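You operate a simulated robot arm through the tools that you are given. There is no shell and no other tool.

You run a simulated two-armed robot. Do the job below in one go: nothing can be reset, and whatever is moved stays where it is left.

TASK
Put the brown ring in the green bag at the bag holder.
Fine: stand the bag in the holder, set the bag lever to LOCKED while you load it, then to FREE. Where these are worked on the way, their far stop is far enough and under half their travel is too little: bag lever.

It is judged by the outcome, as a careful person would: the job done as asked, and still so three seconds after it is handed in. It fails if anything else is knocked over, pushed out of place, dropped, spilled or broken.

THE ROBOT
Two 7-joint arms with fingered hands on one trunk that stands fixed in place. Base frame: the origin is at the foot of the trunk, x ahead of it, y to its left, z up. Readings come in m, degrees, newtons and seconds.
The left shoulder is at [0.079, 0.152, 1.062], the right one opposite. With the tool pointing down near the work surface each hand reaches from about 0.44 to 0.84 m from the base axis, measured 20 degrees to its own side. Payload 3.8 kg a hand.
The TCP of each hand is the grasp point between the finger pads, 0.03 m short of the fingertips. In the tool frame z runs along the fingers and y along their closing line. The gripper opens to 0.104 m. The gripper's body begins 0.035 m behind the TCP. The gripper is a hand of 5 fingers: y runs from the thumb to the fingers, the wrist lies at [-0.015, -0.104, -0.178] in the tool frame, and closing takes about 1.5 s.
Orientation is told as [roll, pitch, yaw] about the base's x, y, z axes, in that order, counted from this pose: with the fingers straight down and the wrist toward the robot, the tool's x, y and z point along [0, 1, 0], [1, 0, 0] and [0, 0, -1] of the base frame.

THE INTERFACE
- The arms move only by the tool apply_moves. It takes "left_rows", "right_rows" or both (then of equal length, played together; a hand with none holds still); each is a list of rows, each a list of 6 numbers: the turn, a rotation vector about the tool's x, y, z in degrees, then the shift along the tool's x, y, z in m. In form: [[wx, wy, wz, x, y, z], ...]. A call has 1 to 20 rows; each row shifts and turns the commanded pose from where the row before left it, along the tool's axes as they then stand. "left_hand" and "right_hand" are, for a hand that has rows, the opening, from 0 (shut) to 1 (fully open), set as the call begins (left out, the last holds). A row lasts 0.2 s, in which the tool goes at most 0.05 m and 8.6 degrees; a call with a longer step from one row to the next is refused whole, and so is a gripper value outside its range. Where a pose cannot be reached the arm comes as near as it can. A force on the tool above 40 N (or 10 N above the force at the start of the call, whichever is more), or a blocked arm, ends the call early, and 0.2 s more pass. Each finger travels about 0.072 m/s and halts on what it meets, pressing with about 27 N; the grip force reading is that of the motor and also rises with nothing between the fingers. The clock runs only during rows and for 0.2 s after the last one: add rows that do not move to give the fingers time. It gives the time, the measured TCP pose, the force on the tool (base axes), the opening and the grip force at its end, in the units of the frame above (readings bear some noise), with the torque about the TCP (base axes, N m) and any sound that the robot's microphone picked up.
- Cameras (640 x 400 px; columns grow to the right, rows downward): "scene" is now at [0.1881, -0.0483, 1.2137]; the picture's right is [-0.50, -0.86, 0.12], its down [-0.53, 0.19, -0.83] and it looks along [0.69, -0.48, -0.55] (base axes); focal length 270 px, centre (320, 200). "left" rides on the left gripper at [-0.08, -0.078, -0.141] in its tool frame; the picture's right is [-0.78, -0.30, 0.56], its down [0.53, -0.78, 0.33] and it looks along [0.33, 0.56, 0.76] (tool axes); focal length 247 px, centre (320, 200). "right" rides on the right gripper at [0.08, -0.078, -0.141] in its tool frame; the picture's right is [-0.78, 0.30, -0.56], its down [-0.53, -0.78, 0.33] and it looks along [-0.33, 0.56, 0.76] (tool axes); focal length 247 px, centre (320, 200). There is no depth. A picture from a camera that has moved, and an enlarged one, comes with that camera's place and axes in the base frame and with its lens.
- camera(camera): a new picture of that camera. It takes no simulated time.
- slide_trunk(by): slides the trunk up (or, below 0, down) by that many m; the arms and the scene camera ride with it, the base frame stays. It gives what a move gives, with no picture.
- curl_fingers(index, middle, ring, little, thumb_bend, thumb_turn, hand): sets how far each is bent, from 0 (flat) to 100 (curled in); at 30 the hand is open as for a grip, at 70 the pads meet at the TCP. One left out holds its place. A second passes; each finger stops where it meets its share of the squeeze, and holds until it gets a number again. A gripper value or a shape takes the hand back. It gives what a move gives, with no picture; readings hold the bend of each and the force on index, middle, ring, little, thumb and palm. thumb_turn goes from beside the hand (0) to across from the fingers (100), as for a grip.
- grasp_type(shape, hand): the hand has 5 fingers and takes this shape, open, in about a second: jaw (thumb against the fingers, like two jaws); tri (thumb and two fingers); tip (a fingertip pinch); poke (one finger out to press); point (the index stretched); flat (the hand flat); cup (the hand cupped); fist (a fist). The gripper value then closes the fingers along that shape, each until it touches; the sizes above hold for jaw. It gives what a move gives, with no picture.
- turn_head(pan, tilt): turns the head with the scene camera to pan (to the left, within 80 degrees either way) and tilt (down, from -29 to 69), counted from straight ahead of the robot. It gives what a move gives.
- zoom(camera, box): a new picture of the part [left, top, right, bottom] of that camera's present view, enlarged. It takes no simulated time.
- hand_in(): hands the job in; it is judged then, once.

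Nothing tells you positions but the pictures and the camera data. Unless the task says otherwise, let go and move clear before handing in.

The tools are called after ">>>" as name(argument=value, ...) on one line, values as JSON. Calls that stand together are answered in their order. apply_moves: Moves the arms, as the interface text tells. Its arguments: {"type":"object","properties":{"left_rows":{"type":"array","items":{"type":"array","items":{"type":"number"}}},"left_hand":{"type":"number"},"right_rows":{"type":"array","items":{"type":"array","items":{"type":"number"}}},"right_hand":{"type":"number"}},"required":[]} The other tools are called the same way: slide_trunk (by) slides the trunk up or down; grasp_type (shape, hand) gives the hand a shape; curl_fingers (index, middle, ring, little, thumb_bend, thumb_turn, hand) moves the fingers one by one; turn_head (pan, tilt) turns the head that bears the scene camera; camera (camera) takes a picture; zoom (camera, box) takes an enlarged picture of a part of a camera's view; hand_in () hands the job in.

At the start:

```text
t: 0.0
left_position: [0.5704, -0.0343, 1.039]
left_ee_rot: [0.0, 0.0, -0.1]
left_force: [0.5, -0.3, 0.3]
left_wrist_torque: [-0.04, -0.02, 0.03]
left_opening: 0.1037
left_grasp_force: 0.0
left_shape: jaw
left_bend: [30.0, 30.0, 30.0, 30.0, 30.0, 98.0]
left_finger forces: [0.0, 0.1, 0.1, 0.0, 0.0, 0.1]
right_position: [0.3265, -0.3947, 1.1098]
right_ee_rot: [-0.1, 0.0, 0.0]
right_force: [-0.1, 0.1, 0.2]
right_wrist_torque: [0.01, -0.01, 0.0]
right_opening: 0.1037
right_grasp_force: 0.1
right_shape: jaw
right_bend: [30.0, 30.0, 30.0, 30.0, 30.0, 98.0]
right_finger forces: [0.0, 0.0, 0.0, 0.0, 0.0, 0.1]
trunk travel left (down, up): [-0.15, 0.306]
head pan, tilt: [-30.8, 21.2]
```

scene: 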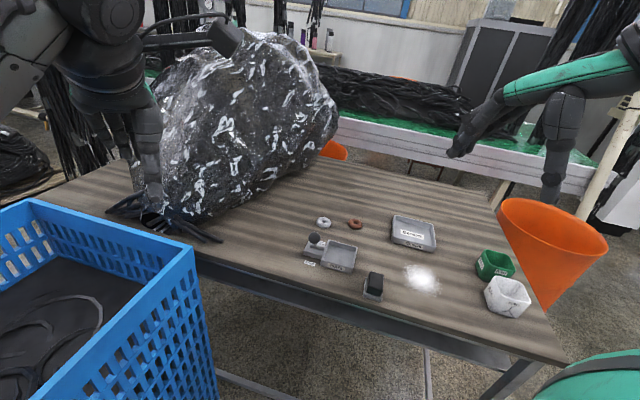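
right: 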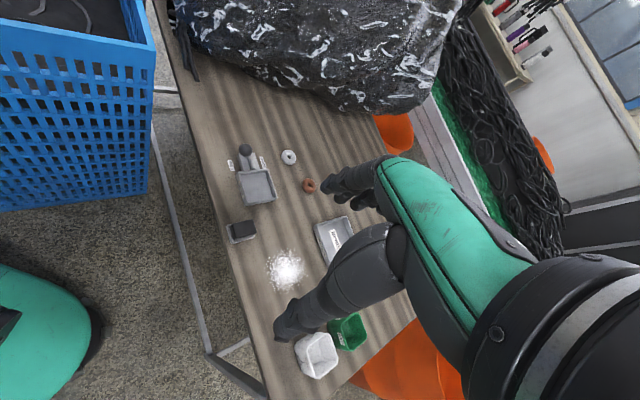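
left: 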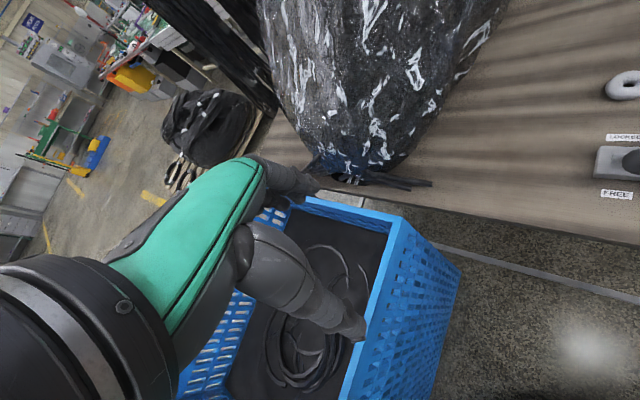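

I see a table with a white and a brown ring, a holder tray with a lever (FREE/LOCKED), a labelled grey tray, a small black block, and green and white open containers (bags). I'll zoom in to identify each before moving.

>>> zoom(camera="scene", box=[280, 200, 440, 300])

>>> zoom(camera="scene", box=[400, 225, 560, 325])

>>> zoom(camera="right", box=[200, 120, 360, 220])

>>> zoom(camera="right", box=[220, 210, 420, 390])

>>> zoom(camera="left", box=[540, 60, 640, 220])

```text
4.00 times, centred on (360, 250) of scene
camera zoom: at [0.1881, -0.0483, 1.2137], right [-0.5, -0.86, 0.12], down [-0.53, 0.19, -0.83], along [0.69, -0.48, -0.55], focal length 1082 px, centre (160, 0)
```

zoom: 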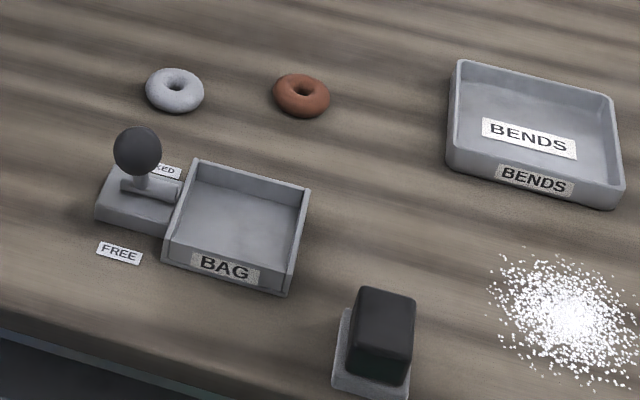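

```text
4.00 times, centred on (480, 275) of scene
camera zoom: at [0.1881, -0.0483, 1.2137], right [-0.5, -0.86, 0.12], down [-0.53, 0.19, -0.83], along [0.69, -0.48, -0.55], focal length 1082 px, centre (-320, -100)
```

zoom: 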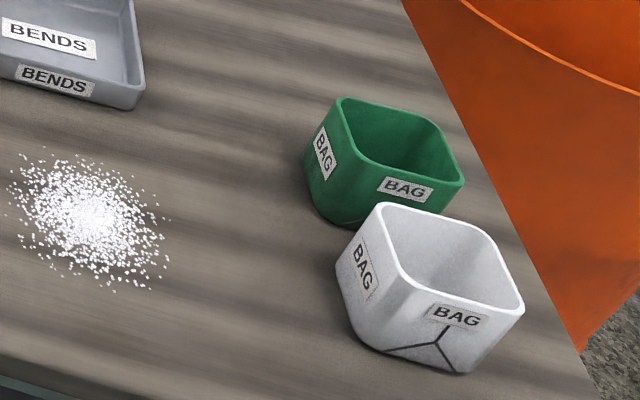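

```text
4.00 times, centred on (280, 170) of right
camera zoom: at [0.2488, -0.3141, 1.2525], right [0.3, -0.78, 0.56], down [-0.78, -0.53, -0.33], along [0.56, -0.33, -0.76], focal length 988 px, centre (480, 320)
```

zoom: 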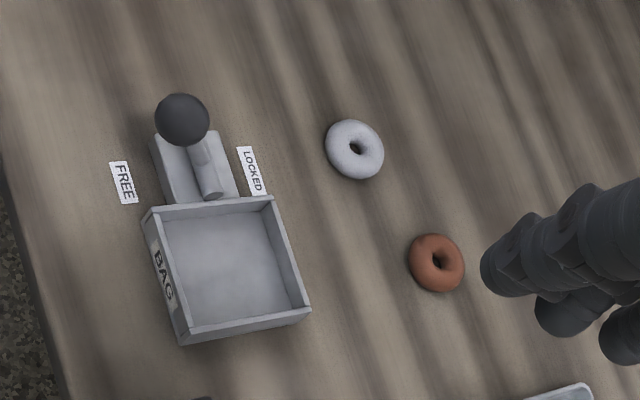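

```text
2.22 times, centred on (320, 300) of right
camera zoom: at [0.2488, -0.3141, 1.2525], right [0.3, -0.78, 0.56], down [-0.78, -0.53, -0.33], along [0.56, -0.33, -0.76], focal length 549 px, centre (320, -22)
```

zoom: 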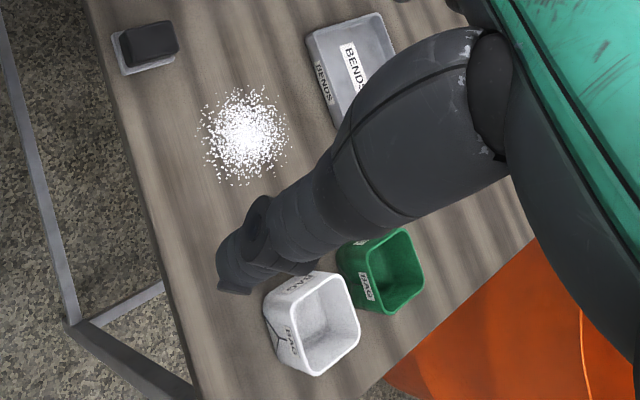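

```text
2.50 times, centred on (590, 140) of left
camera zoom: at [0.4928, -0.1148, 1.1796], right [-0.3, -0.78, -0.56], down [-0.78, 0.53, -0.33], along [0.56, 0.33, -0.76], focal length 617 px, centre (-355, 350)
```

zoom: 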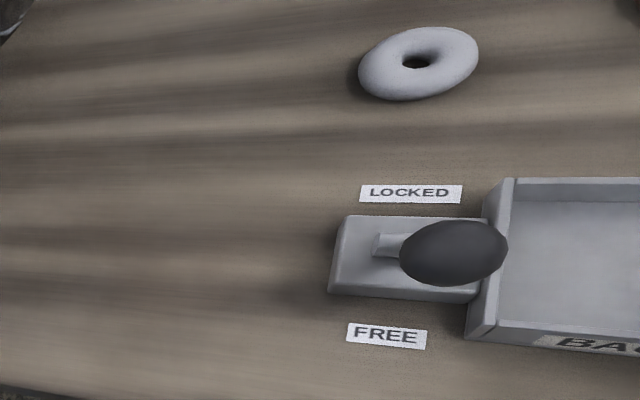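

The rings, holder (BAG tray with lever, lever seeming to lean toward FREE), and bags are identified: brown ring near (0.62,-0.48), holder near (0.53,-0.36), green bag near (0.33,-0.66) with the white one very close by. I'll turn the head for a better look at the bags.

>>> turn_head(pan=-55, tilt=40)

>>> camera(camera="scene")

>>> zoom(camera="scene", box=[240, 120, 400, 220])

```text
t: 0.9
left_position: [0.5698, -0.0349, 1.0391]
left_ee_rot: [0.0, 0.0, 0.1]
left_force: [0.4, 0.7, 0.5]
left_wrist_torque: [0.0, 0.02, -0.01]
left_opening: 0.1037
left_grasp_force: 0.1
left_shape: jaw
left_bend: [30.0, 30.0, 30.0, 30.0, 30.0, 98.0]
left_finger forces: [0.0, 0.0, 0.0, 0.1, 0.1, 0.0]
right_position: [0.3264, -0.3942, 1.1094]
right_ee_rot: [0.1, 0.0, 0.0]
right_force: [-0.7, -0.2, 0.0]
right_wrist_torque: [-0.02, 0.0, -0.01]
right_opening: 0.1036
right_grasp_force: 0.0
right_shape: jaw
right_bend: [30.0, 30.0, 30.0, 30.0, 30.0, 98.0]
right_finger forces: [0.0, 0.0, 0.0, 0.0, 0.1, 0.0]
trunk travel left (down, up): [-0.15, 0.306]
head pan, tilt: [-55.0, 40.0]
```

```text
taken
camera scene: at [0.1508, -0.0704, 1.1927], right [-0.79, -0.57, 0.2], down [-0.54, 0.53, -0.65], along [0.27, -0.63, -0.73], focal length 270 px, centre (320, 200)
```

scene: 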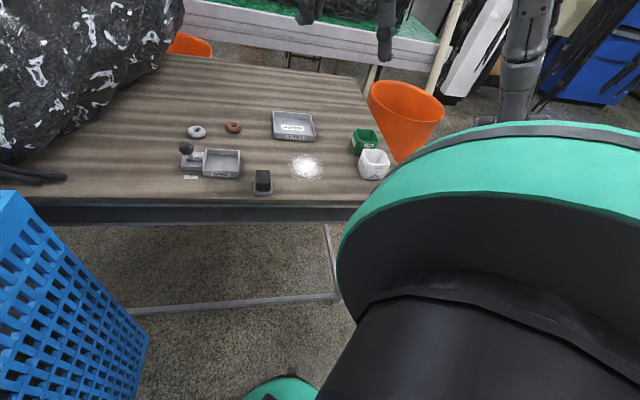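

```text
4.00 times, centred on (320, 170) of scene
camera zoom: at [0.1508, -0.0704, 1.1927], right [-0.79, -0.57, 0.2], down [-0.54, 0.53, -0.65], along [0.27, -0.63, -0.73], focal length 1082 px, centre (320, 320)
```

zoom: 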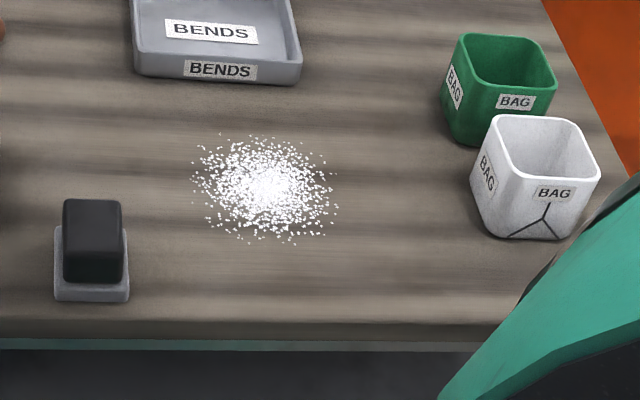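

The table is turned about 45° relative to my base, and the green bag sits behind the white one with about 1 cm gap. I'll check how the right hand's shapes look in free air before planning the grasps.

>>> zoom(camera="right", box=[220, 100, 460, 380])

>>> grasp_type(shape="tip", hand="right")

>>> camera(camera="right")

>>> grasp_type(shape="poke", hand="right")

>>> camera(camera="right")

>>> grasp_type(shape="tri", hand="right")

>>> camera(camera="right")

```text
1.43 times, centred on (340, 240) of right
camera zoom: at [0.2488, -0.3141, 1.2525], right [0.3, -0.78, 0.56], down [-0.78, -0.53, -0.33], along [0.56, -0.33, -0.76], focal length 353 px, centre (291, 143)
```

zoom: 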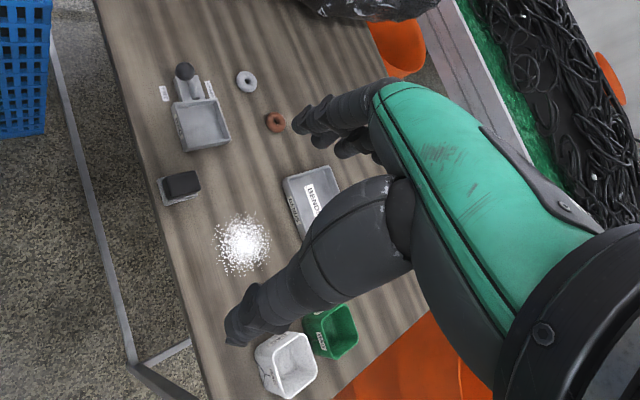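

```text
t: 1.8
left_position: [0.5701, -0.0352, 1.0392]
left_ee_rot: [0.0, 0.0, 0.0]
left_force: [-0.5, 0.9, 0.4]
left_wrist_torque: [0.02, -0.01, -0.04]
left_opening: 0.1036
left_grasp_force: 0.1
left_shape: jaw
left_bend: [30.0, 30.0, 30.0, 30.0, 30.0, 98.0]
left_finger forces: [0.1, 0.1, 0.1, 0.1, 0.0, 0.1]
right_position: [0.3267, -0.3954, 1.1099]
right_ee_rot: [0.0, 0.0, 0.0]
right_force: [0.1, 0.5, 0.0]
right_wrist_torque: [-0.01, 0.0, -0.02]
right_opening: 0.1039
right_grasp_force: 0.1
right_shape: tip
right_bend: [30.0, 98.0, 99.0, 99.0, 30.0, 98.0]
right_finger forces: [0.1, 0.1, 0.0, 0.0, 0.0, 0.0]
trunk travel left (down, up): [-0.15, 0.306]
head pan, tilt: [-55.0, 40.0]
```

```text
taken
camera right: at [0.2489, -0.3141, 1.2525], right [0.3, -0.78, 0.56], down [-0.78, -0.53, -0.33], along [0.56, -0.33, -0.76], focal length 247 px, centre (320, 200)
```

right: 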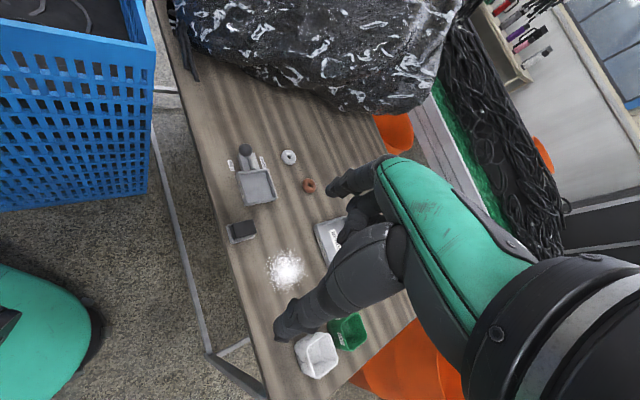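

```text
t: 2.7
left_position: [0.5704, -0.0351, 1.0384]
left_ee_rot: [0.0, 0.0, 0.0]
left_force: [-0.2, 0.6, -0.6]
left_wrist_torque: [-0.02, 0.02, 0.0]
left_opening: 0.1038
left_grasp_force: 0.0
left_shape: jaw
left_bend: [30.0, 30.0, 30.0, 30.0, 30.0, 98.0]
left_finger forces: [0.0, 0.0, 0.0, 0.1, 0.1, 0.0]
right_position: [0.3269, -0.394, 1.1102]
right_ee_rot: [0.0, 0.0, 0.0]
right_force: [0.2, 0.4, -0.7]
right_wrist_torque: [-0.01, 0.01, 0.0]
right_opening: 0.0
right_grasp_force: 0.1
right_shape: poke
right_bend: [70.0, 70.0, 99.0, 99.0, 100.0, 100.0]
right_finger forces: [0.0, 0.0, 0.1, 0.0, 0.0, 0.1]
trunk travel left (down, up): [-0.15, 0.306]
head pan, tilt: [-55.0, 40.0]
```

```text
taken
camera right: at [0.2489, -0.3141, 1.2525], right [0.3, -0.78, 0.56], down [-0.78, -0.53, -0.33], along [0.56, -0.33, -0.76], focal length 247 px, centre (320, 200)
```

right: 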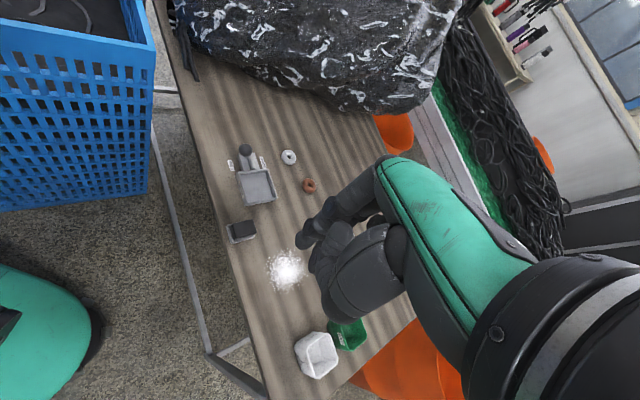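

```text
t: 3.6
left_position: [0.5712, -0.0355, 1.0377]
left_ee_rot: [0.0, 0.1, 0.1]
left_force: [-0.1, 0.2, 0.5]
left_wrist_torque: [-0.02, 0.02, 0.0]
left_opening: 0.1038
left_grasp_force: 0.1
left_shape: jaw
left_bend: [30.0, 30.0, 30.0, 30.0, 30.0, 98.0]
left_finger forces: [0.0, 0.0, 0.0, 0.1, 0.1, 0.0]
right_position: [0.3279, -0.3941, 1.1107]
right_ee_rot: [0.1, 0.0, 0.0]
right_force: [0.7, 0.3, -1.1]
right_wrist_torque: [-0.03, 0.03, 0.0]
right_opening: 0.1039
right_grasp_force: 0.1
right_shape: tri
right_bend: [30.0, 30.0, 99.0, 99.0, 30.0, 98.0]
right_finger forces: [0.0, 0.1, 0.1, 0.0, 0.1, 0.0]
trunk travel left (down, up): [-0.15, 0.306]
head pan, tilt: [-55.0, 40.0]
```

```text
taken
camera right: at [0.2489, -0.3141, 1.2525], right [0.3, -0.78, 0.56], down [-0.78, -0.53, -0.33], along [0.56, -0.33, -0.76], focal length 247 px, centre (320, 200)
```

right: 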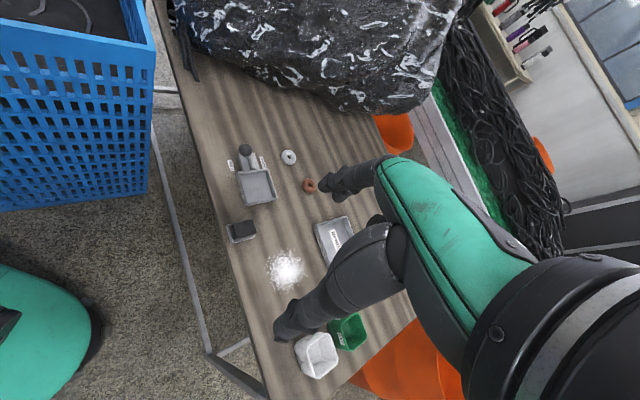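

The tri shape (thumb against index and middle) looks suitable for both the bag wall and the ring. I'll move the right hand above the bags, turned to the table's direction, to look more closely.

>>> apply_moves(right_rows=[[0, 0, 0, -0.035, 0.017, 0.015], [0, 0, 0, -0.035, 0.017, 0.015], [0, 0, 0, -0.035, 0.016, 0.015], [0, 0, 7.5, 0, 0, 0], [0, 0, 7.5, 0, 0, 0], [0, 0, 7.5, 0, 0, 0], [0, 0, 7.5, 0, 0, 0], [0, 0, 7.5, 0, 0, 0], [0, 0, 7.5, 0, 0, 0], [0, 0, 0, 0, 0, 0]])

>>> camera(camera="right")

>>> camera(camera="scene")

```text
t: 5.8
left_position: [0.5698, -0.0349, 1.0398]
left_ee_rot: [0.0, 0.0, 0.0]
left_force: [0.5, 0.2, -0.2]
left_wrist_torque: [-0.02, -0.03, -0.03]
left_opening: 0.1038
left_grasp_force: 0.0
left_shape: jaw
left_bend: [30.0, 30.0, 30.0, 30.0, 30.0, 98.0]
left_finger forces: [0.0, 0.1, 0.1, 0.1, 0.1, 0.0]
right_position: [0.377, -0.4987, 1.0644]
right_ee_rot: [0.0, 0.0, -45.1]
right_force: [0.1, 0.1, -0.7]
right_wrist_torque: [-0.05, -0.04, -0.02]
right_opening: 0.1038
right_grasp_force: 0.0
right_shape: tri
right_bend: [30.0, 30.0, 99.0, 99.0, 30.0, 98.0]
right_finger forces: [0.1, 0.0, 0.1, 0.1, 0.1, 0.0]
trunk travel left (down, up): [-0.15, 0.306]
head pan, tilt: [-55.0, 40.0]
```

```text
taken
camera right: at [0.3784, -0.3878, 1.2074], right [-0.34, -0.76, 0.56], down [-0.93, 0.17, -0.33], along [0.16, -0.63, -0.76], focal length 247 px, centre (320, 200)
```

right: 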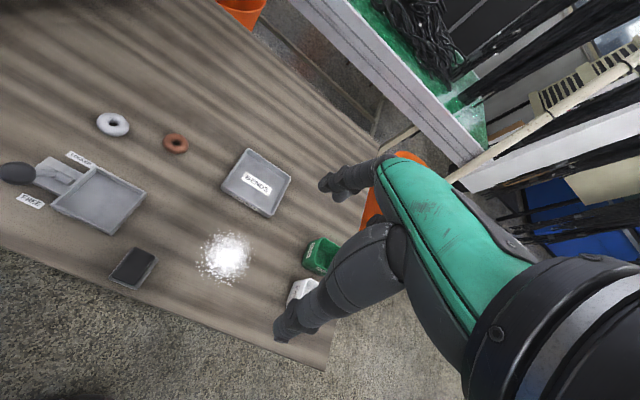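

```text
taken
camera scene: at [0.1509, -0.0705, 1.1926], right [-0.79, -0.57, 0.2], down [-0.54, 0.53, -0.65], along [0.27, -0.63, -0.73], focal length 270 px, centre (320, 200)
```

scene: 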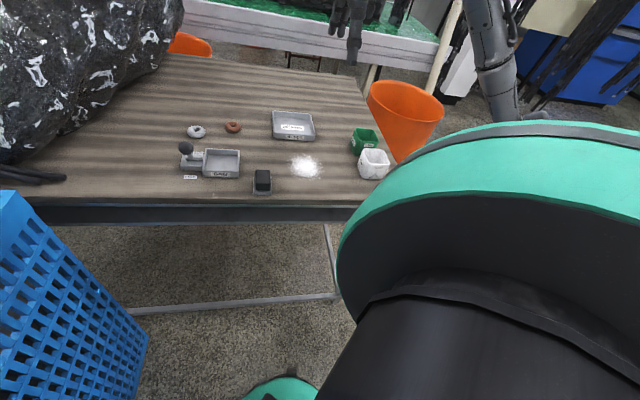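

The right camera sees the table well from here. I'll zoom in on the holder, the ring, and the bags to sharpen the positions.

>>> zoom(camera="right", box=[0, 140, 160, 240])

>>> zoom(camera="right", box=[80, 90, 208, 170])

>>> zoom(camera="scene", box=[330, 110, 410, 190])

>>> zoom(camera="scene", box=[168, 115, 248, 185])

```text
4.00 times, centred on (80, 190) of right
camera zoom: at [0.3784, -0.3878, 1.2074], right [-0.34, -0.76, 0.56], down [-0.93, 0.17, -0.33], along [0.16, -0.63, -0.76], focal length 988 px, centre (1280, 240)
```

zoom: 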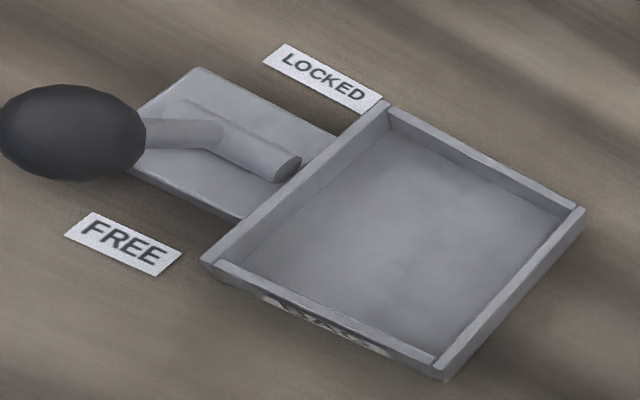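

```text
5.00 times, centred on (144, 130) of right
camera zoom: at [0.3784, -0.3878, 1.2074], right [-0.34, -0.76, 0.56], down [-0.93, 0.17, -0.33], along [0.16, -0.63, -0.76], focal length 1235 px, centre (1200, 550)
```

zoom: 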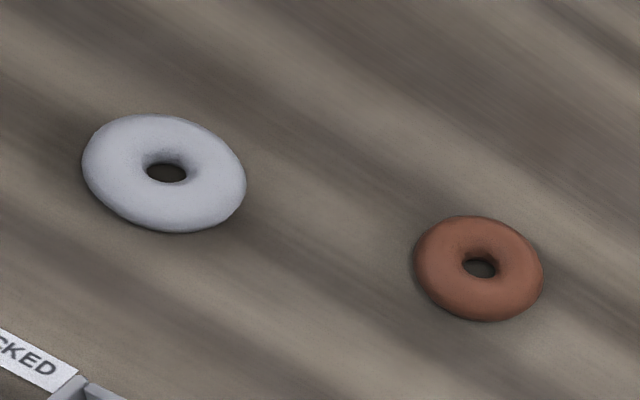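

```text
5.00 times, centred on (370, 150) of scene
camera zoom: at [0.1509, -0.0705, 1.1926], right [-0.79, -0.57, 0.2], down [-0.54, 0.53, -0.65], along [0.27, -0.63, -0.73], focal length 1352 px, centre (70, 450)
```

zoom: 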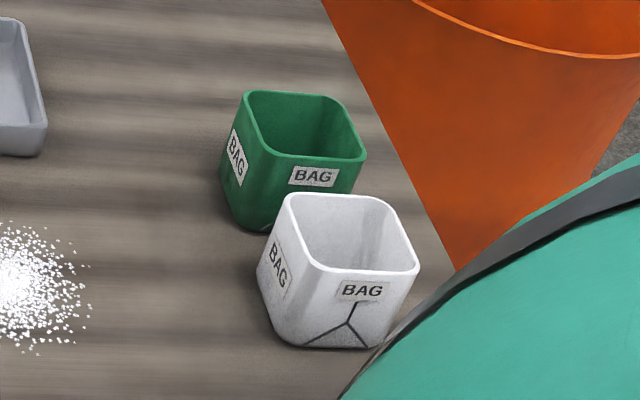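

```text
5.71 times, centred on (208, 150) of scene
camera zoom: at [0.1509, -0.0705, 1.1926], right [-0.79, -0.57, 0.2], down [-0.54, 0.53, -0.65], along [0.27, -0.63, -0.73], focal length 1545 px, centre (960, 486)
```

zoom: 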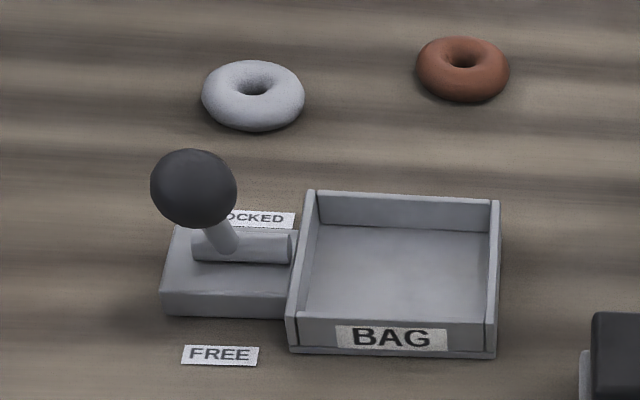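

The lever stands leaning to FREE, holder centre is about (0.54,-0.375), and the green bag's rim centre about (0.34,-0.685) at z≈0.80. I'll go to a hover above the bag's far wall with the hand half open and check the picture.

>>> apply_moves(right_rows=[[0, 0, 0, -0.0268, 0.0224, 0.0225], [0, 0, 0, -0.0268, 0.0224, 0.0225], [0, 0, 0, -0.0268, 0.0224, 0.0225], [0, 0, 0, -0.0268, 0.0224, 0.0225], [0, 0, 0, -0.0268, 0.0224, 0.0225], [0, 0, 0, -0.0268, 0.0224, 0.0225], [0, 0, 0, 0, 0, 0]], right_hand=0.5)

>>> camera(camera="right")

>>> zoom(camera="scene", box=[310, 60, 430, 190])

```text
t: 7.4
left_position: [0.5695, -0.0349, 1.0386]
left_ee_rot: [0.0, 0.0, 0.0]
left_force: [0.7, 0.8, -0.8]
left_wrist_torque: [0.02, -0.01, -0.03]
left_opening: 0.1035
left_grasp_force: 0.1
left_shape: jaw
left_bend: [30.0, 30.0, 30.0, 30.0, 30.0, 98.0]
left_finger forces: [0.1, 0.1, 0.1, 0.1, 0.0, 0.0]
right_position: [0.3592, -0.7074, 0.9294]
right_ee_rot: [-0.1, 0.1, -45.1]
right_force: [0.4, 0.0, -0.8]
right_wrist_torque: [-0.01, 0.03, 0.02]
right_opening: 0.0524
right_grasp_force: 0.0
right_shape: tri
right_bend: [74.0, 44.0, 99.0, 99.0, 69.0, 100.0]
right_finger forces: [0.0, 0.0, 0.1, 0.0, 0.0, 0.0]
trunk travel left (down, up): [-0.15, 0.306]
head pan, tilt: [-55.0, 40.0]
```

```text
taken
camera right: at [0.36, -0.5961, 1.0707], right [-0.34, -0.76, 0.56], down [-0.93, 0.17, -0.33], along [0.16, -0.63, -0.76], focal length 247 px, centre (320, 200)
```

right: 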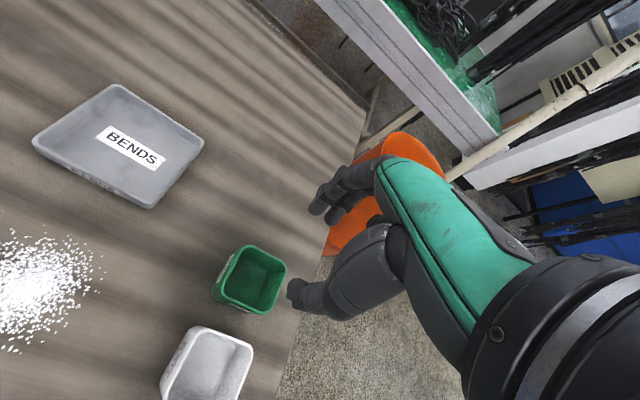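

```text
3.08 times, centred on (370, 125) of scene
camera zoom: at [0.1507, -0.07, 1.1928], right [-0.79, -0.57, 0.2], down [-0.54, 0.53, -0.65], along [0.27, -0.63, -0.73], focal length 832 px, centre (166, 431)
```

zoom: 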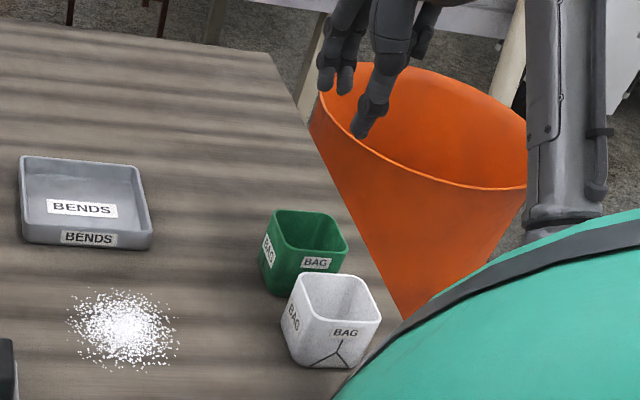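

The hand camera now sees the green bag clearly just left of the hand. I'll zoom on the fingers and the bag to measure the offset.

>>> zoom(camera="right", box=[190, 230, 318, 310])

>>> zoom(camera="right", box=[270, 140, 430, 340])

>>> zoom(camera="scene", box=[360, 55, 410, 95])

```text
5.00 times, centred on (254, 270) of right
camera zoom: at [0.36, -0.5961, 1.0707], right [-0.34, -0.76, 0.56], down [-0.93, 0.17, -0.33], along [0.16, -0.63, -0.76], focal length 1235 px, centre (650, -150)
```

zoom: 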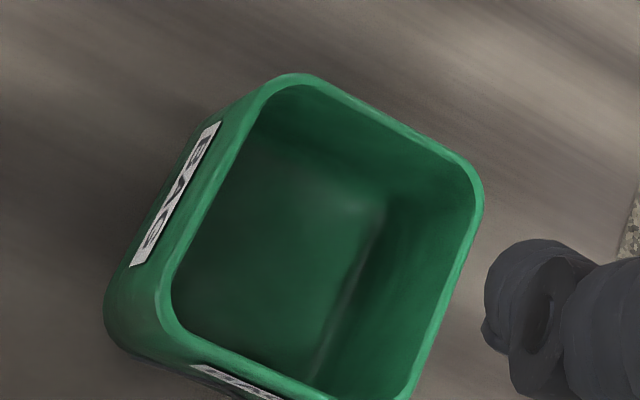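

```text
2.00 times, centred on (350, 240) of right
camera zoom: at [0.36, -0.5961, 1.0707], right [-0.34, -0.76, 0.56], down [-0.93, 0.17, -0.33], along [0.16, -0.63, -0.76], focal length 494 px, centre (260, 120)
```

zoom: 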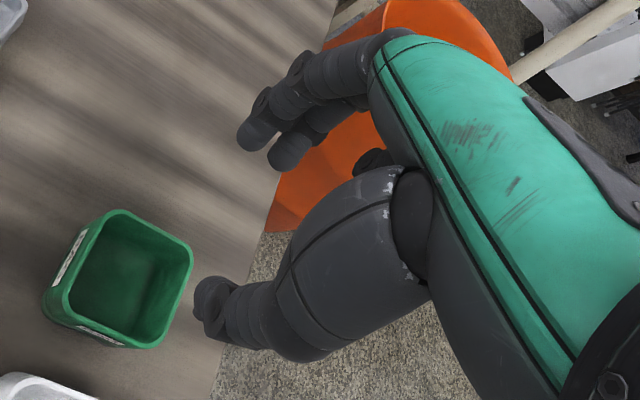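

```text
10.00 times, centred on (385, 75) of scene
camera zoom: at [0.1507, -0.07, 1.1928], right [-0.79, -0.57, 0.2], down [-0.54, 0.53, -0.65], along [0.27, -0.63, -0.73], focal length 2704 px, centre (-330, 1450)
```

zoom: 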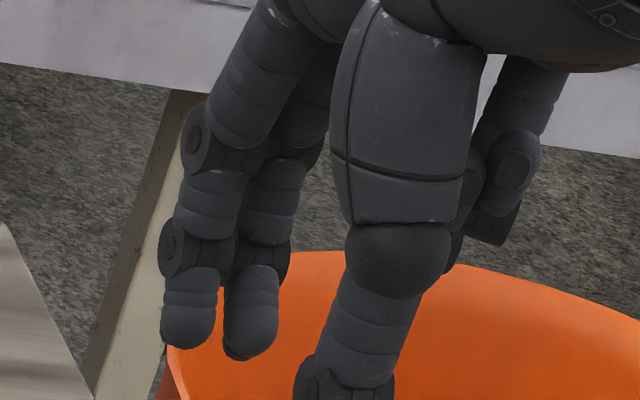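

The green bag's rim centre works out near (0.346,-0.695) with walls about 6 cm, its far wall near d of my tool line. I'll shift slightly outward and come down to just above the rim to check alignment.

>>> apply_moves(right_rows=[[0, 0, 0, 0, 0.009, 0.02], [0, 0, 0, 0, 0, 0.03], [0, 0, 0, 0, 0, 0.03], [0, 0, 0, 0, 0, 0]])

>>> zoom(camera="right", box=[180, 160, 420, 340])

>>> zoom(camera="scene", box=[330, 70, 410, 170])

```text
t: 8.4
left_position: [0.5708, -0.0341, 1.0392]
left_ee_rot: [0.1, 0.0, 0.0]
left_force: [0.4, 0.2, 0.1]
left_wrist_torque: [-0.01, -0.01, 0.0]
left_opening: 0.1037
left_grasp_force: 0.0
left_shape: jaw
left_bend: [30.0, 30.0, 30.0, 30.0, 30.0, 98.0]
left_finger forces: [0.0, 0.0, 0.1, 0.1, 0.0, 0.0]
right_position: [0.3653, -0.7133, 0.851]
right_ee_rot: [0.0, 0.0, -45.0]
right_force: [-0.2, -0.7, 0.1]
right_wrist_torque: [-0.01, -0.03, -0.02]
right_opening: 0.0521
right_grasp_force: 0.0
right_shape: tri
right_bend: [74.0, 44.0, 99.0, 99.0, 69.0, 100.0]
right_finger forces: [0.1, 0.0, 0.0, 0.0, 0.1, 0.1]
trunk travel left (down, up): [-0.15, 0.306]
head pan, tilt: [-55.0, 40.0]
```

```text
2.22 times, centred on (300, 250) of right
camera zoom: at [0.3669, -0.6024, 0.9918], right [-0.34, -0.76, 0.56], down [-0.93, 0.17, -0.33], along [0.16, -0.63, -0.76], focal length 549 px, centre (364, 89)
```

zoom: 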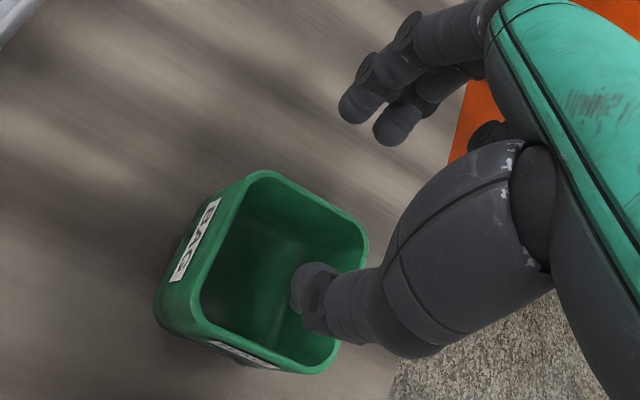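

```text
4.00 times, centred on (370, 120) of scene
camera zoom: at [0.1507, -0.0703, 1.1927], right [-0.79, -0.57, 0.2], down [-0.54, 0.53, -0.65], along [0.27, -0.63, -0.73], focal length 1082 px, centre (120, 520)
```

zoom: 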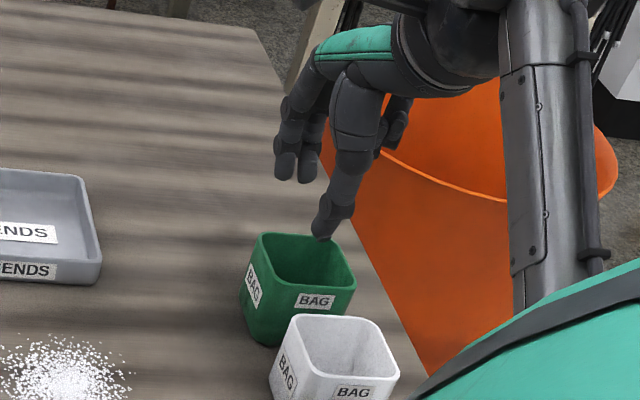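

The thumb tip is over the bag's inside and the two fingers are beyond the far wall, so the alignment is good. I'll go down about 5.5 cm and then look before closing.

>>> apply_moves(right_rows=[[0, 0, 0, 0, 0, 0.02], [0, 0, 0, 0, 0, 0.02], [0, 0, 0, 0, 0, 0.015], [0, 0, 0, 0, 0, 0]])

>>> zoom(camera="right", box=[180, 160, 420, 340])

>>> zoom(camera="scene", box=[330, 90, 410, 170])

```text
t: 9.4
left_position: [0.5694, -0.0352, 1.0382]
left_ee_rot: [0.0, 0.0, 0.0]
left_force: [0.3, -0.5, -0.4]
left_wrist_torque: [0.01, 0.01, 0.0]
left_opening: 0.1036
left_grasp_force: 0.0
left_shape: jaw
left_bend: [30.0, 30.0, 30.0, 30.0, 30.0, 98.0]
left_finger forces: [0.0, 0.0, 0.0, 0.0, 0.1, 0.0]
right_position: [0.3638, -0.7133, 0.7967]
right_ee_rot: [0.0, 0.0, -45.0]
right_force: [-0.5, -0.3, -0.3]
right_wrist_torque: [-0.02, 0.01, 0.01]
right_opening: 0.0521
right_grasp_force: 0.1
right_shape: tri
right_bend: [74.0, 44.0, 99.0, 99.0, 69.0, 100.0]
right_finger forces: [0.0, 0.0, 0.1, 0.0, 0.2, 0.1]
trunk travel left (down, up): [-0.15, 0.306]
head pan, tilt: [-55.0, 40.0]
```

```text
2.22 times, centred on (300, 250) of right
camera zoom: at [0.3653, -0.6025, 0.938], right [-0.34, -0.76, 0.56], down [-0.93, 0.17, -0.33], along [0.16, -0.63, -0.76], focal length 549 px, centre (364, 89)
```

zoom: 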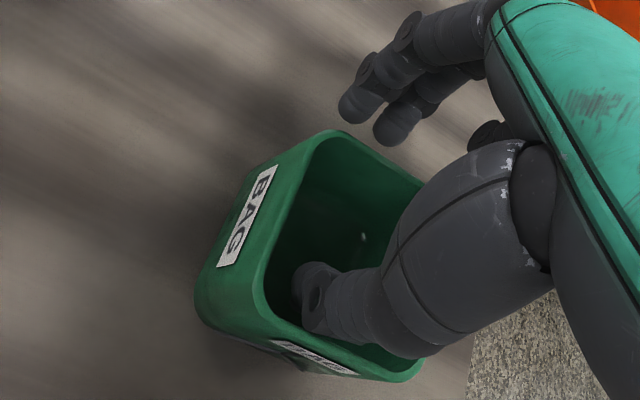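

```text
5.00 times, centred on (370, 130) of scene
camera zoom: at [0.1508, -0.0704, 1.1927], right [-0.79, -0.57, 0.2], down [-0.54, 0.53, -0.65], along [0.27, -0.63, -0.73], focal length 1352 px, centre (70, 550)
```

zoom: 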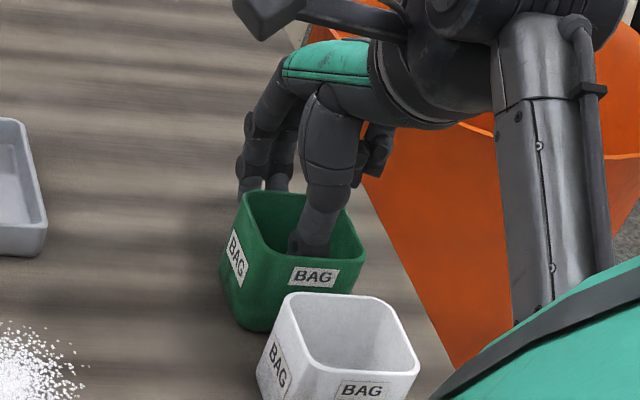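

Thumb is inside and fingers outside the far wall without contact. Now I close the hand on the wall.

>>> apply_moves(right_rows=[[0, 0, 0, 0, 0, 0], [0, 0, 0, 0, 0, 0], [0, 0, 0, 0, 0, 0], [0, 0, 0, 0, 0, 0], [0, 0, 0, 0, 0, 0], [0, 0, 0, 0, 0, 0], [0, 0, 0, 0, 0, 0]], right_hand=0)

>>> zoom(camera="right", box=[180, 160, 420, 340])

>>> zoom(camera="scene", box=[330, 90, 410, 170])

```text
t: 11.0
left_position: [0.5703, -0.0345, 1.0387]
left_ee_rot: [0.0, 0.0, 0.0]
left_force: [0.2, -0.7, -0.2]
left_wrist_torque: [-0.02, 0.0, 0.0]
left_opening: 0.1038
left_grasp_force: 0.1
left_shape: jaw
left_bend: [30.0, 30.0, 30.0, 30.0, 30.0, 98.0]
left_finger forces: [0.0, 0.1, 0.1, 0.0, 0.0, 0.0]
right_position: [0.3645, -0.7145, 0.7963]
right_ee_rot: [0.1, -0.1, -44.9]
right_force: [0.0, 0.6, 0.3]
right_wrist_torque: [-0.04, 0.03, 0.01]
right_opening: 0.0001
right_grasp_force: 27.1
right_shape: tri
right_bend: [70.0, 70.0, 100.0, 100.0, 69.0, 100.0]
right_finger forces: [12.4, 12.1, 0.0, 0.0, 24.3, 0.0]
trunk travel left (down, up): [-0.15, 0.306]
head pan, tilt: [-55.0, 40.0]
```

```text
2.22 times, centred on (300, 250) of right
camera zoom: at [0.3653, -0.6026, 0.9381], right [-0.34, -0.76, 0.56], down [-0.93, 0.17, -0.33], along [0.16, -0.63, -0.76], focal length 549 px, centre (364, 89)
```

zoom: 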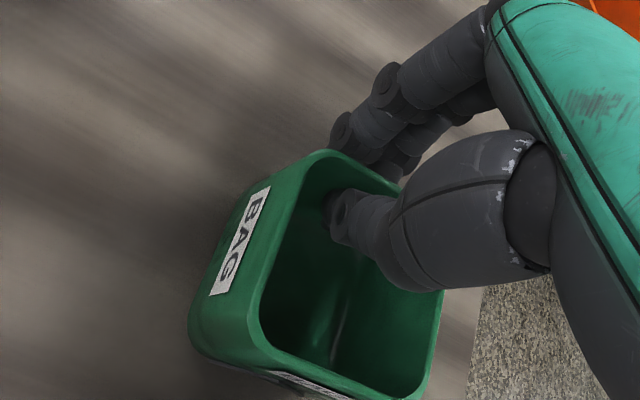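

```text
5.00 times, centred on (370, 130) of scene
camera zoom: at [0.1508, -0.0705, 1.1927], right [-0.79, -0.57, 0.2], down [-0.54, 0.53, -0.65], along [0.27, -0.63, -0.73], focal length 1352 px, centre (70, 550)
```

zoom: 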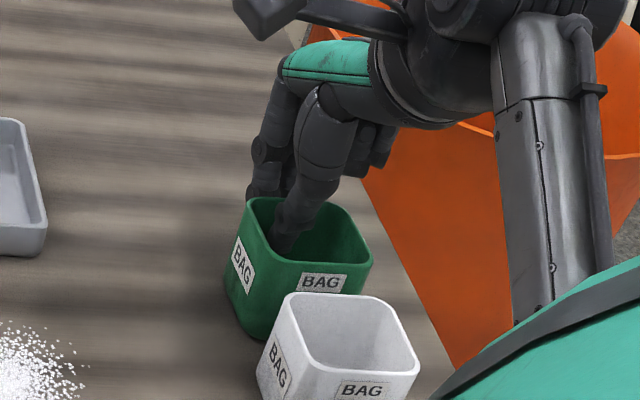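

The wall is gripped by the thumb, index, and middle finger, and the white bag hasn't moved. I'll lift a little and check that it hangs well.

>>> apply_moves(right_rows=[[0, 0, 0, 0, 0, -0.01], [0, 0, 0, 0, 0, -0.015], [0, 0, 0, 0, 0, -0.025], [0, 0, 0, 0, 0, -0.03], [0, 0, 0, 0, 0, -0.03], [0, 0, 0, 0, 0, 0]])

>>> zoom(camera="right", box=[180, 160, 420, 340])

>>> zoom(camera="scene", box=[320, 60, 420, 190])

```text
t: 12.4
left_position: [0.5707, -0.035, 1.0388]
left_ee_rot: [0.0, -0.1, 0.0]
left_force: [-0.5, 0.4, -0.9]
left_wrist_torque: [0.0, -0.02, -0.01]
left_opening: 0.1037
left_grasp_force: 0.1
left_shape: jaw
left_bend: [30.0, 30.0, 30.0, 30.0, 30.0, 98.0]
left_finger forces: [0.0, 0.0, 0.0, 0.1, 0.0, 0.1]
right_position: [0.3636, -0.7141, 0.906]
right_ee_rot: [0.1, -0.1, -45.0]
right_force: [-0.3, 0.1, 0.1]
right_wrist_torque: [-0.01, 0.02, -0.03]
right_opening: 0.0
right_grasp_force: 27.4
right_shape: tri
right_bend: [70.0, 70.0, 100.0, 100.0, 69.0, 100.0]
right_finger forces: [12.3, 12.0, 0.1, 0.0, 24.3, 0.0]
trunk travel left (down, up): [-0.15, 0.306]
head pan, tilt: [-55.0, 40.0]
```

```text
2.22 times, centred on (300, 250) of right
camera zoom: at [0.3651, -0.6024, 1.0491], right [-0.34, -0.76, 0.56], down [-0.93, 0.17, -0.33], along [0.16, -0.63, -0.76], focal length 549 px, centre (364, 89)
```

zoom: 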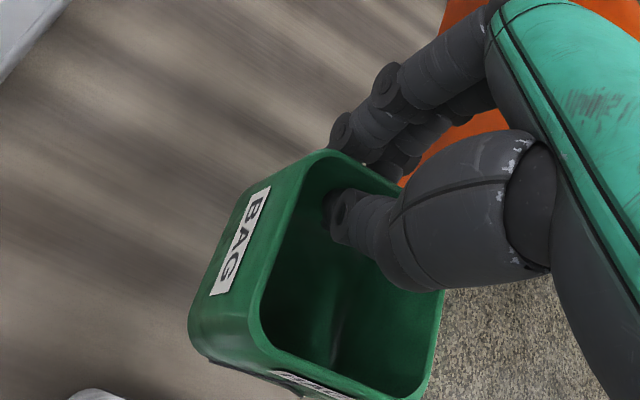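

```text
3.08 times, centred on (370, 125) of scene
camera zoom: at [0.1509, -0.0706, 1.1926], right [-0.79, -0.57, 0.2], down [-0.54, 0.53, -0.65], along [0.27, -0.63, -0.73], focal length 832 px, centre (166, 431)
```

zoom: 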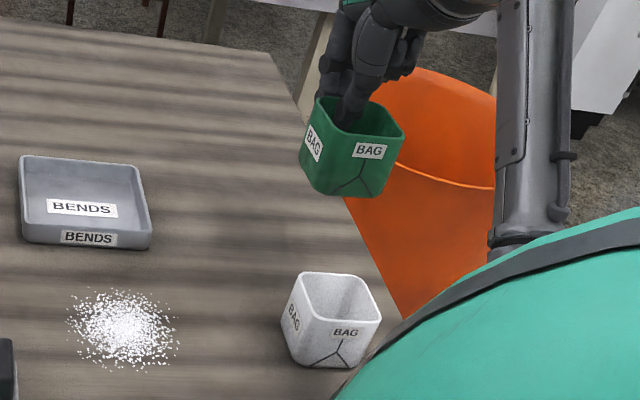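

The bag lifts cleanly and the white bag stayed put. I'll zoom closely on the bag in hand to measure its pose relative to the tool.

>>> zoom(camera="right", box=[240, 215, 384, 345])

>>> zoom(camera="scene", box=[350, 80, 400, 130])

```text
3.08 times, centred on (312, 280) of right
camera zoom: at [0.3651, -0.6024, 1.0491], right [-0.34, -0.76, 0.56], down [-0.93, 0.17, -0.33], along [0.16, -0.63, -0.76], focal length 760 px, centre (345, -46)
```

zoom: 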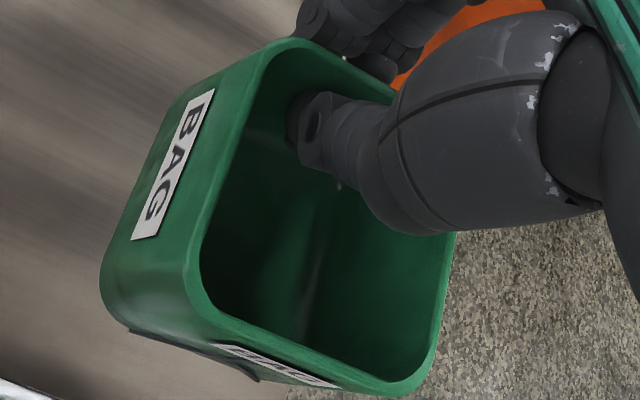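

```text
8.00 times, centred on (375, 105) of scene
camera zoom: at [0.1509, -0.0706, 1.1926], right [-0.79, -0.57, 0.2], down [-0.54, 0.53, -0.65], along [0.27, -0.63, -0.73], focal length 2163 px, centre (-120, 960)
```

zoom: 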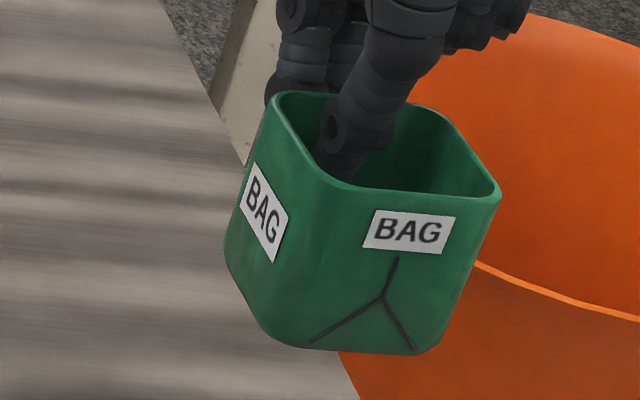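

The bag hangs centred on the tool (its centre about 3 cm inward of the gripped wall, turned about 4°). I'll carry it high toward the holder and stop beside it to measure the holder accurately.

>>> apply_moves(right_rows=[[0, 0, 0, 0, 0, -0.025], [0, 0, 0, 0.0383, -0.0117, 0], [0, 0, 0, 0.0383, -0.0117, 0], [0, 0, 0, 0.0383, -0.0117, 0], [0, 0, 0, 0.0383, -0.0117, 0], [0, 0, 0, 0.0383, -0.0117, 0], [0, 0, 0, 0.0383, -0.0117, 0], [0, 0, 0, 0.0383, -0.0118, 0], [0, 0, 0, 0, 0, 0]])

>>> camera(camera="right")

>>> camera(camera="scene")

```text
t: 14.4
left_position: [0.57, -0.0343, 1.0388]
left_ee_rot: [0.0, 0.0, 0.0]
left_force: [-0.2, 0.3, 0.8]
left_wrist_torque: [0.02, -0.01, -0.03]
left_opening: 0.1037
left_grasp_force: 0.1
left_shape: jaw
left_bend: [30.0, 30.0, 30.0, 30.0, 30.0, 98.0]
left_finger forces: [0.0, 0.0, 0.0, 0.0, 0.0, 0.1]
right_position: [0.4964, -0.4664, 0.9303]
right_ee_rot: [0.0, 0.0, -45.0]
right_force: [0.0, -0.3, 0.6]
right_wrist_torque: [0.0, 0.01, 0.0]
right_opening: 0.0
right_grasp_force: 27.0
right_shape: tri
right_bend: [70.0, 70.0, 100.0, 100.0, 69.0, 100.0]
right_finger forces: [12.2, 12.0, 0.1, 0.0, 24.4, 0.0]
trunk travel left (down, up): [-0.15, 0.306]
head pan, tilt: [-55.0, 40.0]
```

```text
taken
camera right: at [0.4973, -0.3551, 1.0722], right [-0.34, -0.76, 0.56], down [-0.93, 0.17, -0.33], along [0.16, -0.63, -0.76], focal length 247 px, centre (320, 200)
```

right: 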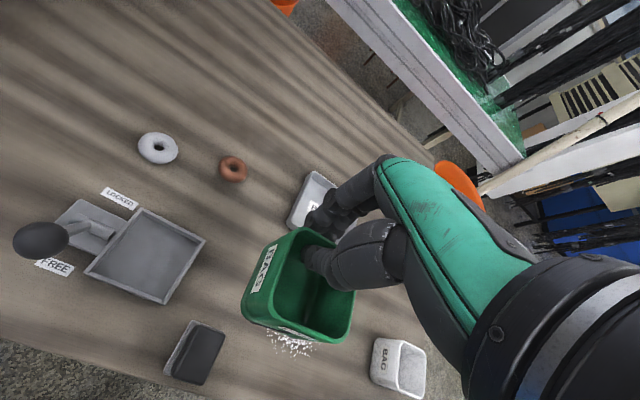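

```text
taken
camera scene: at [0.1505, -0.0709, 1.1927], right [-0.79, -0.57, 0.2], down [-0.54, 0.53, -0.65], along [0.27, -0.63, -0.73], focal length 270 px, centre (320, 200)
```

scene: 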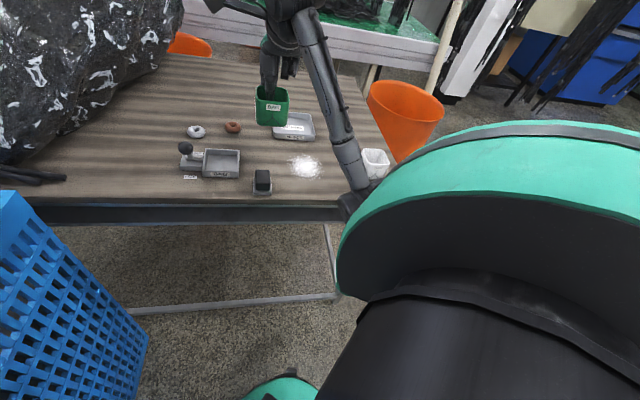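

>>> zoom(camera="right", box=[10, 120, 250, 310])

>>> zoom(camera="right", box=[80, 200, 210, 310])

```text
2.11 times, centred on (130, 215) of right
camera zoom: at [0.4973, -0.3551, 1.0722], right [-0.34, -0.76, 0.56], down [-0.93, 0.17, -0.33], along [0.16, -0.63, -0.76], focal length 520 px, centre (720, 168)
```

zoom: 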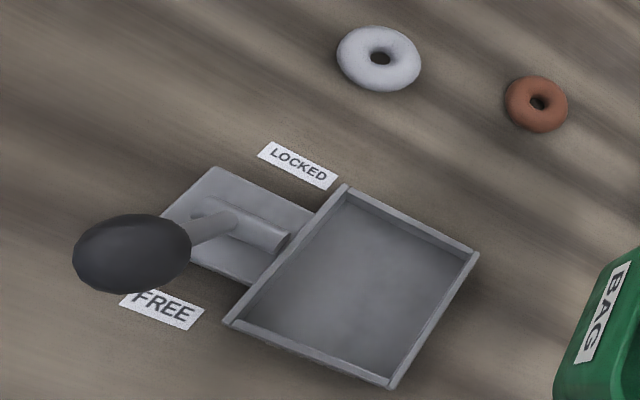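

```text
3.64 times, centred on (145, 255) of right
camera zoom: at [0.4973, -0.3551, 1.0722], right [-0.34, -0.76, 0.56], down [-0.93, 0.17, -0.33], along [0.16, -0.63, -0.76], focal length 898 px, centre (956, 0)
```

zoom: 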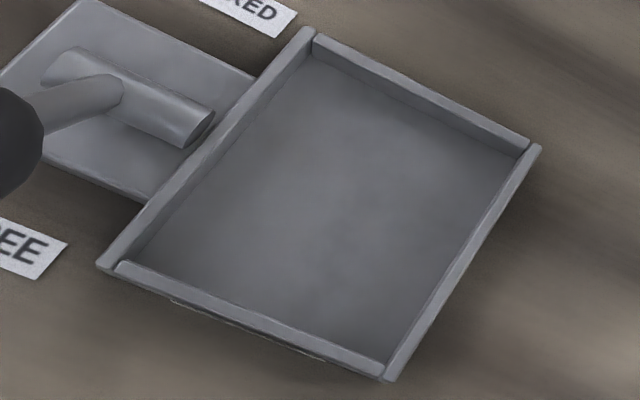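

The holder centre is about 10.1 cm to the left of the tool and in line with the bag's depth. I'll move over it, correct the slight twist, and come part of the way down to check.

>>> apply_moves(right_rows=[[0, 0, 0, 0.0325, 0, 0], [0, 0, 0, 0.0325, 0, 0], [0, 0, 0, 0.0325, -0.001, 0], [0, 0, 3, 0, 0, 0], [0, 0, 0, 0, 0, 0.025], [0, 0, 0, 0, 0, 0.025], [0, 0, 0, 0, 0, 0.02], [0, 0, 0, 0, 0, 0]])

>>> camera(camera="right")

>>> zoom(camera="scene", box=[160, 90, 260, 190])

```text
t: 16.2
left_position: [0.5707, -0.034, 1.0392]
left_ee_rot: [0.0, 0.0, 0.0]
left_force: [0.3, 0.2, -0.6]
left_wrist_torque: [0.0, 0.01, 0.01]
left_opening: 0.1036
left_grasp_force: 0.1
left_shape: jaw
left_bend: [30.0, 30.0, 30.0, 30.0, 30.0, 98.0]
left_finger forces: [0.0, 0.0, 0.0, 0.1, 0.0, 0.1]
right_position: [0.5626, -0.3967, 0.8607]
right_ee_rot: [0.1, 0.1, -48.0]
right_force: [0.1, -1.0, 0.3]
right_wrist_torque: [-0.03, 0.0, -0.01]
right_opening: 0.0001
right_grasp_force: 27.1
right_shape: tri
right_bend: [70.0, 70.0, 100.0, 100.0, 69.0, 100.0]
right_finger forces: [12.2, 12.0, 0.0, 0.1, 24.3, 0.1]
trunk travel left (down, up): [-0.15, 0.306]
head pan, tilt: [-55.0, 40.0]
```

```text
taken
camera right: at [0.5707, -0.2856, 1.0022], right [-0.38, -0.74, 0.56], down [-0.92, 0.22, -0.33], along [0.12, -0.64, -0.76], focal length 247 px, centre (320, 200)
```

right: 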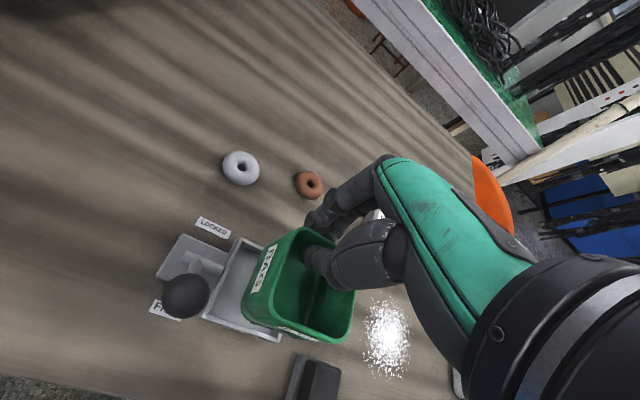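

```text
4.00 times, centred on (210, 140) of scene
camera zoom: at [0.1509, -0.0703, 1.1927], right [-0.79, -0.57, 0.2], down [-0.54, 0.53, -0.65], along [0.27, -0.63, -0.73], focal length 1082 px, centre (760, 440)
```

zoom: 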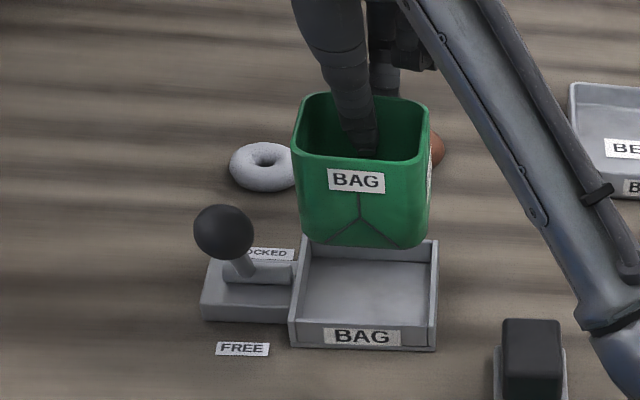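

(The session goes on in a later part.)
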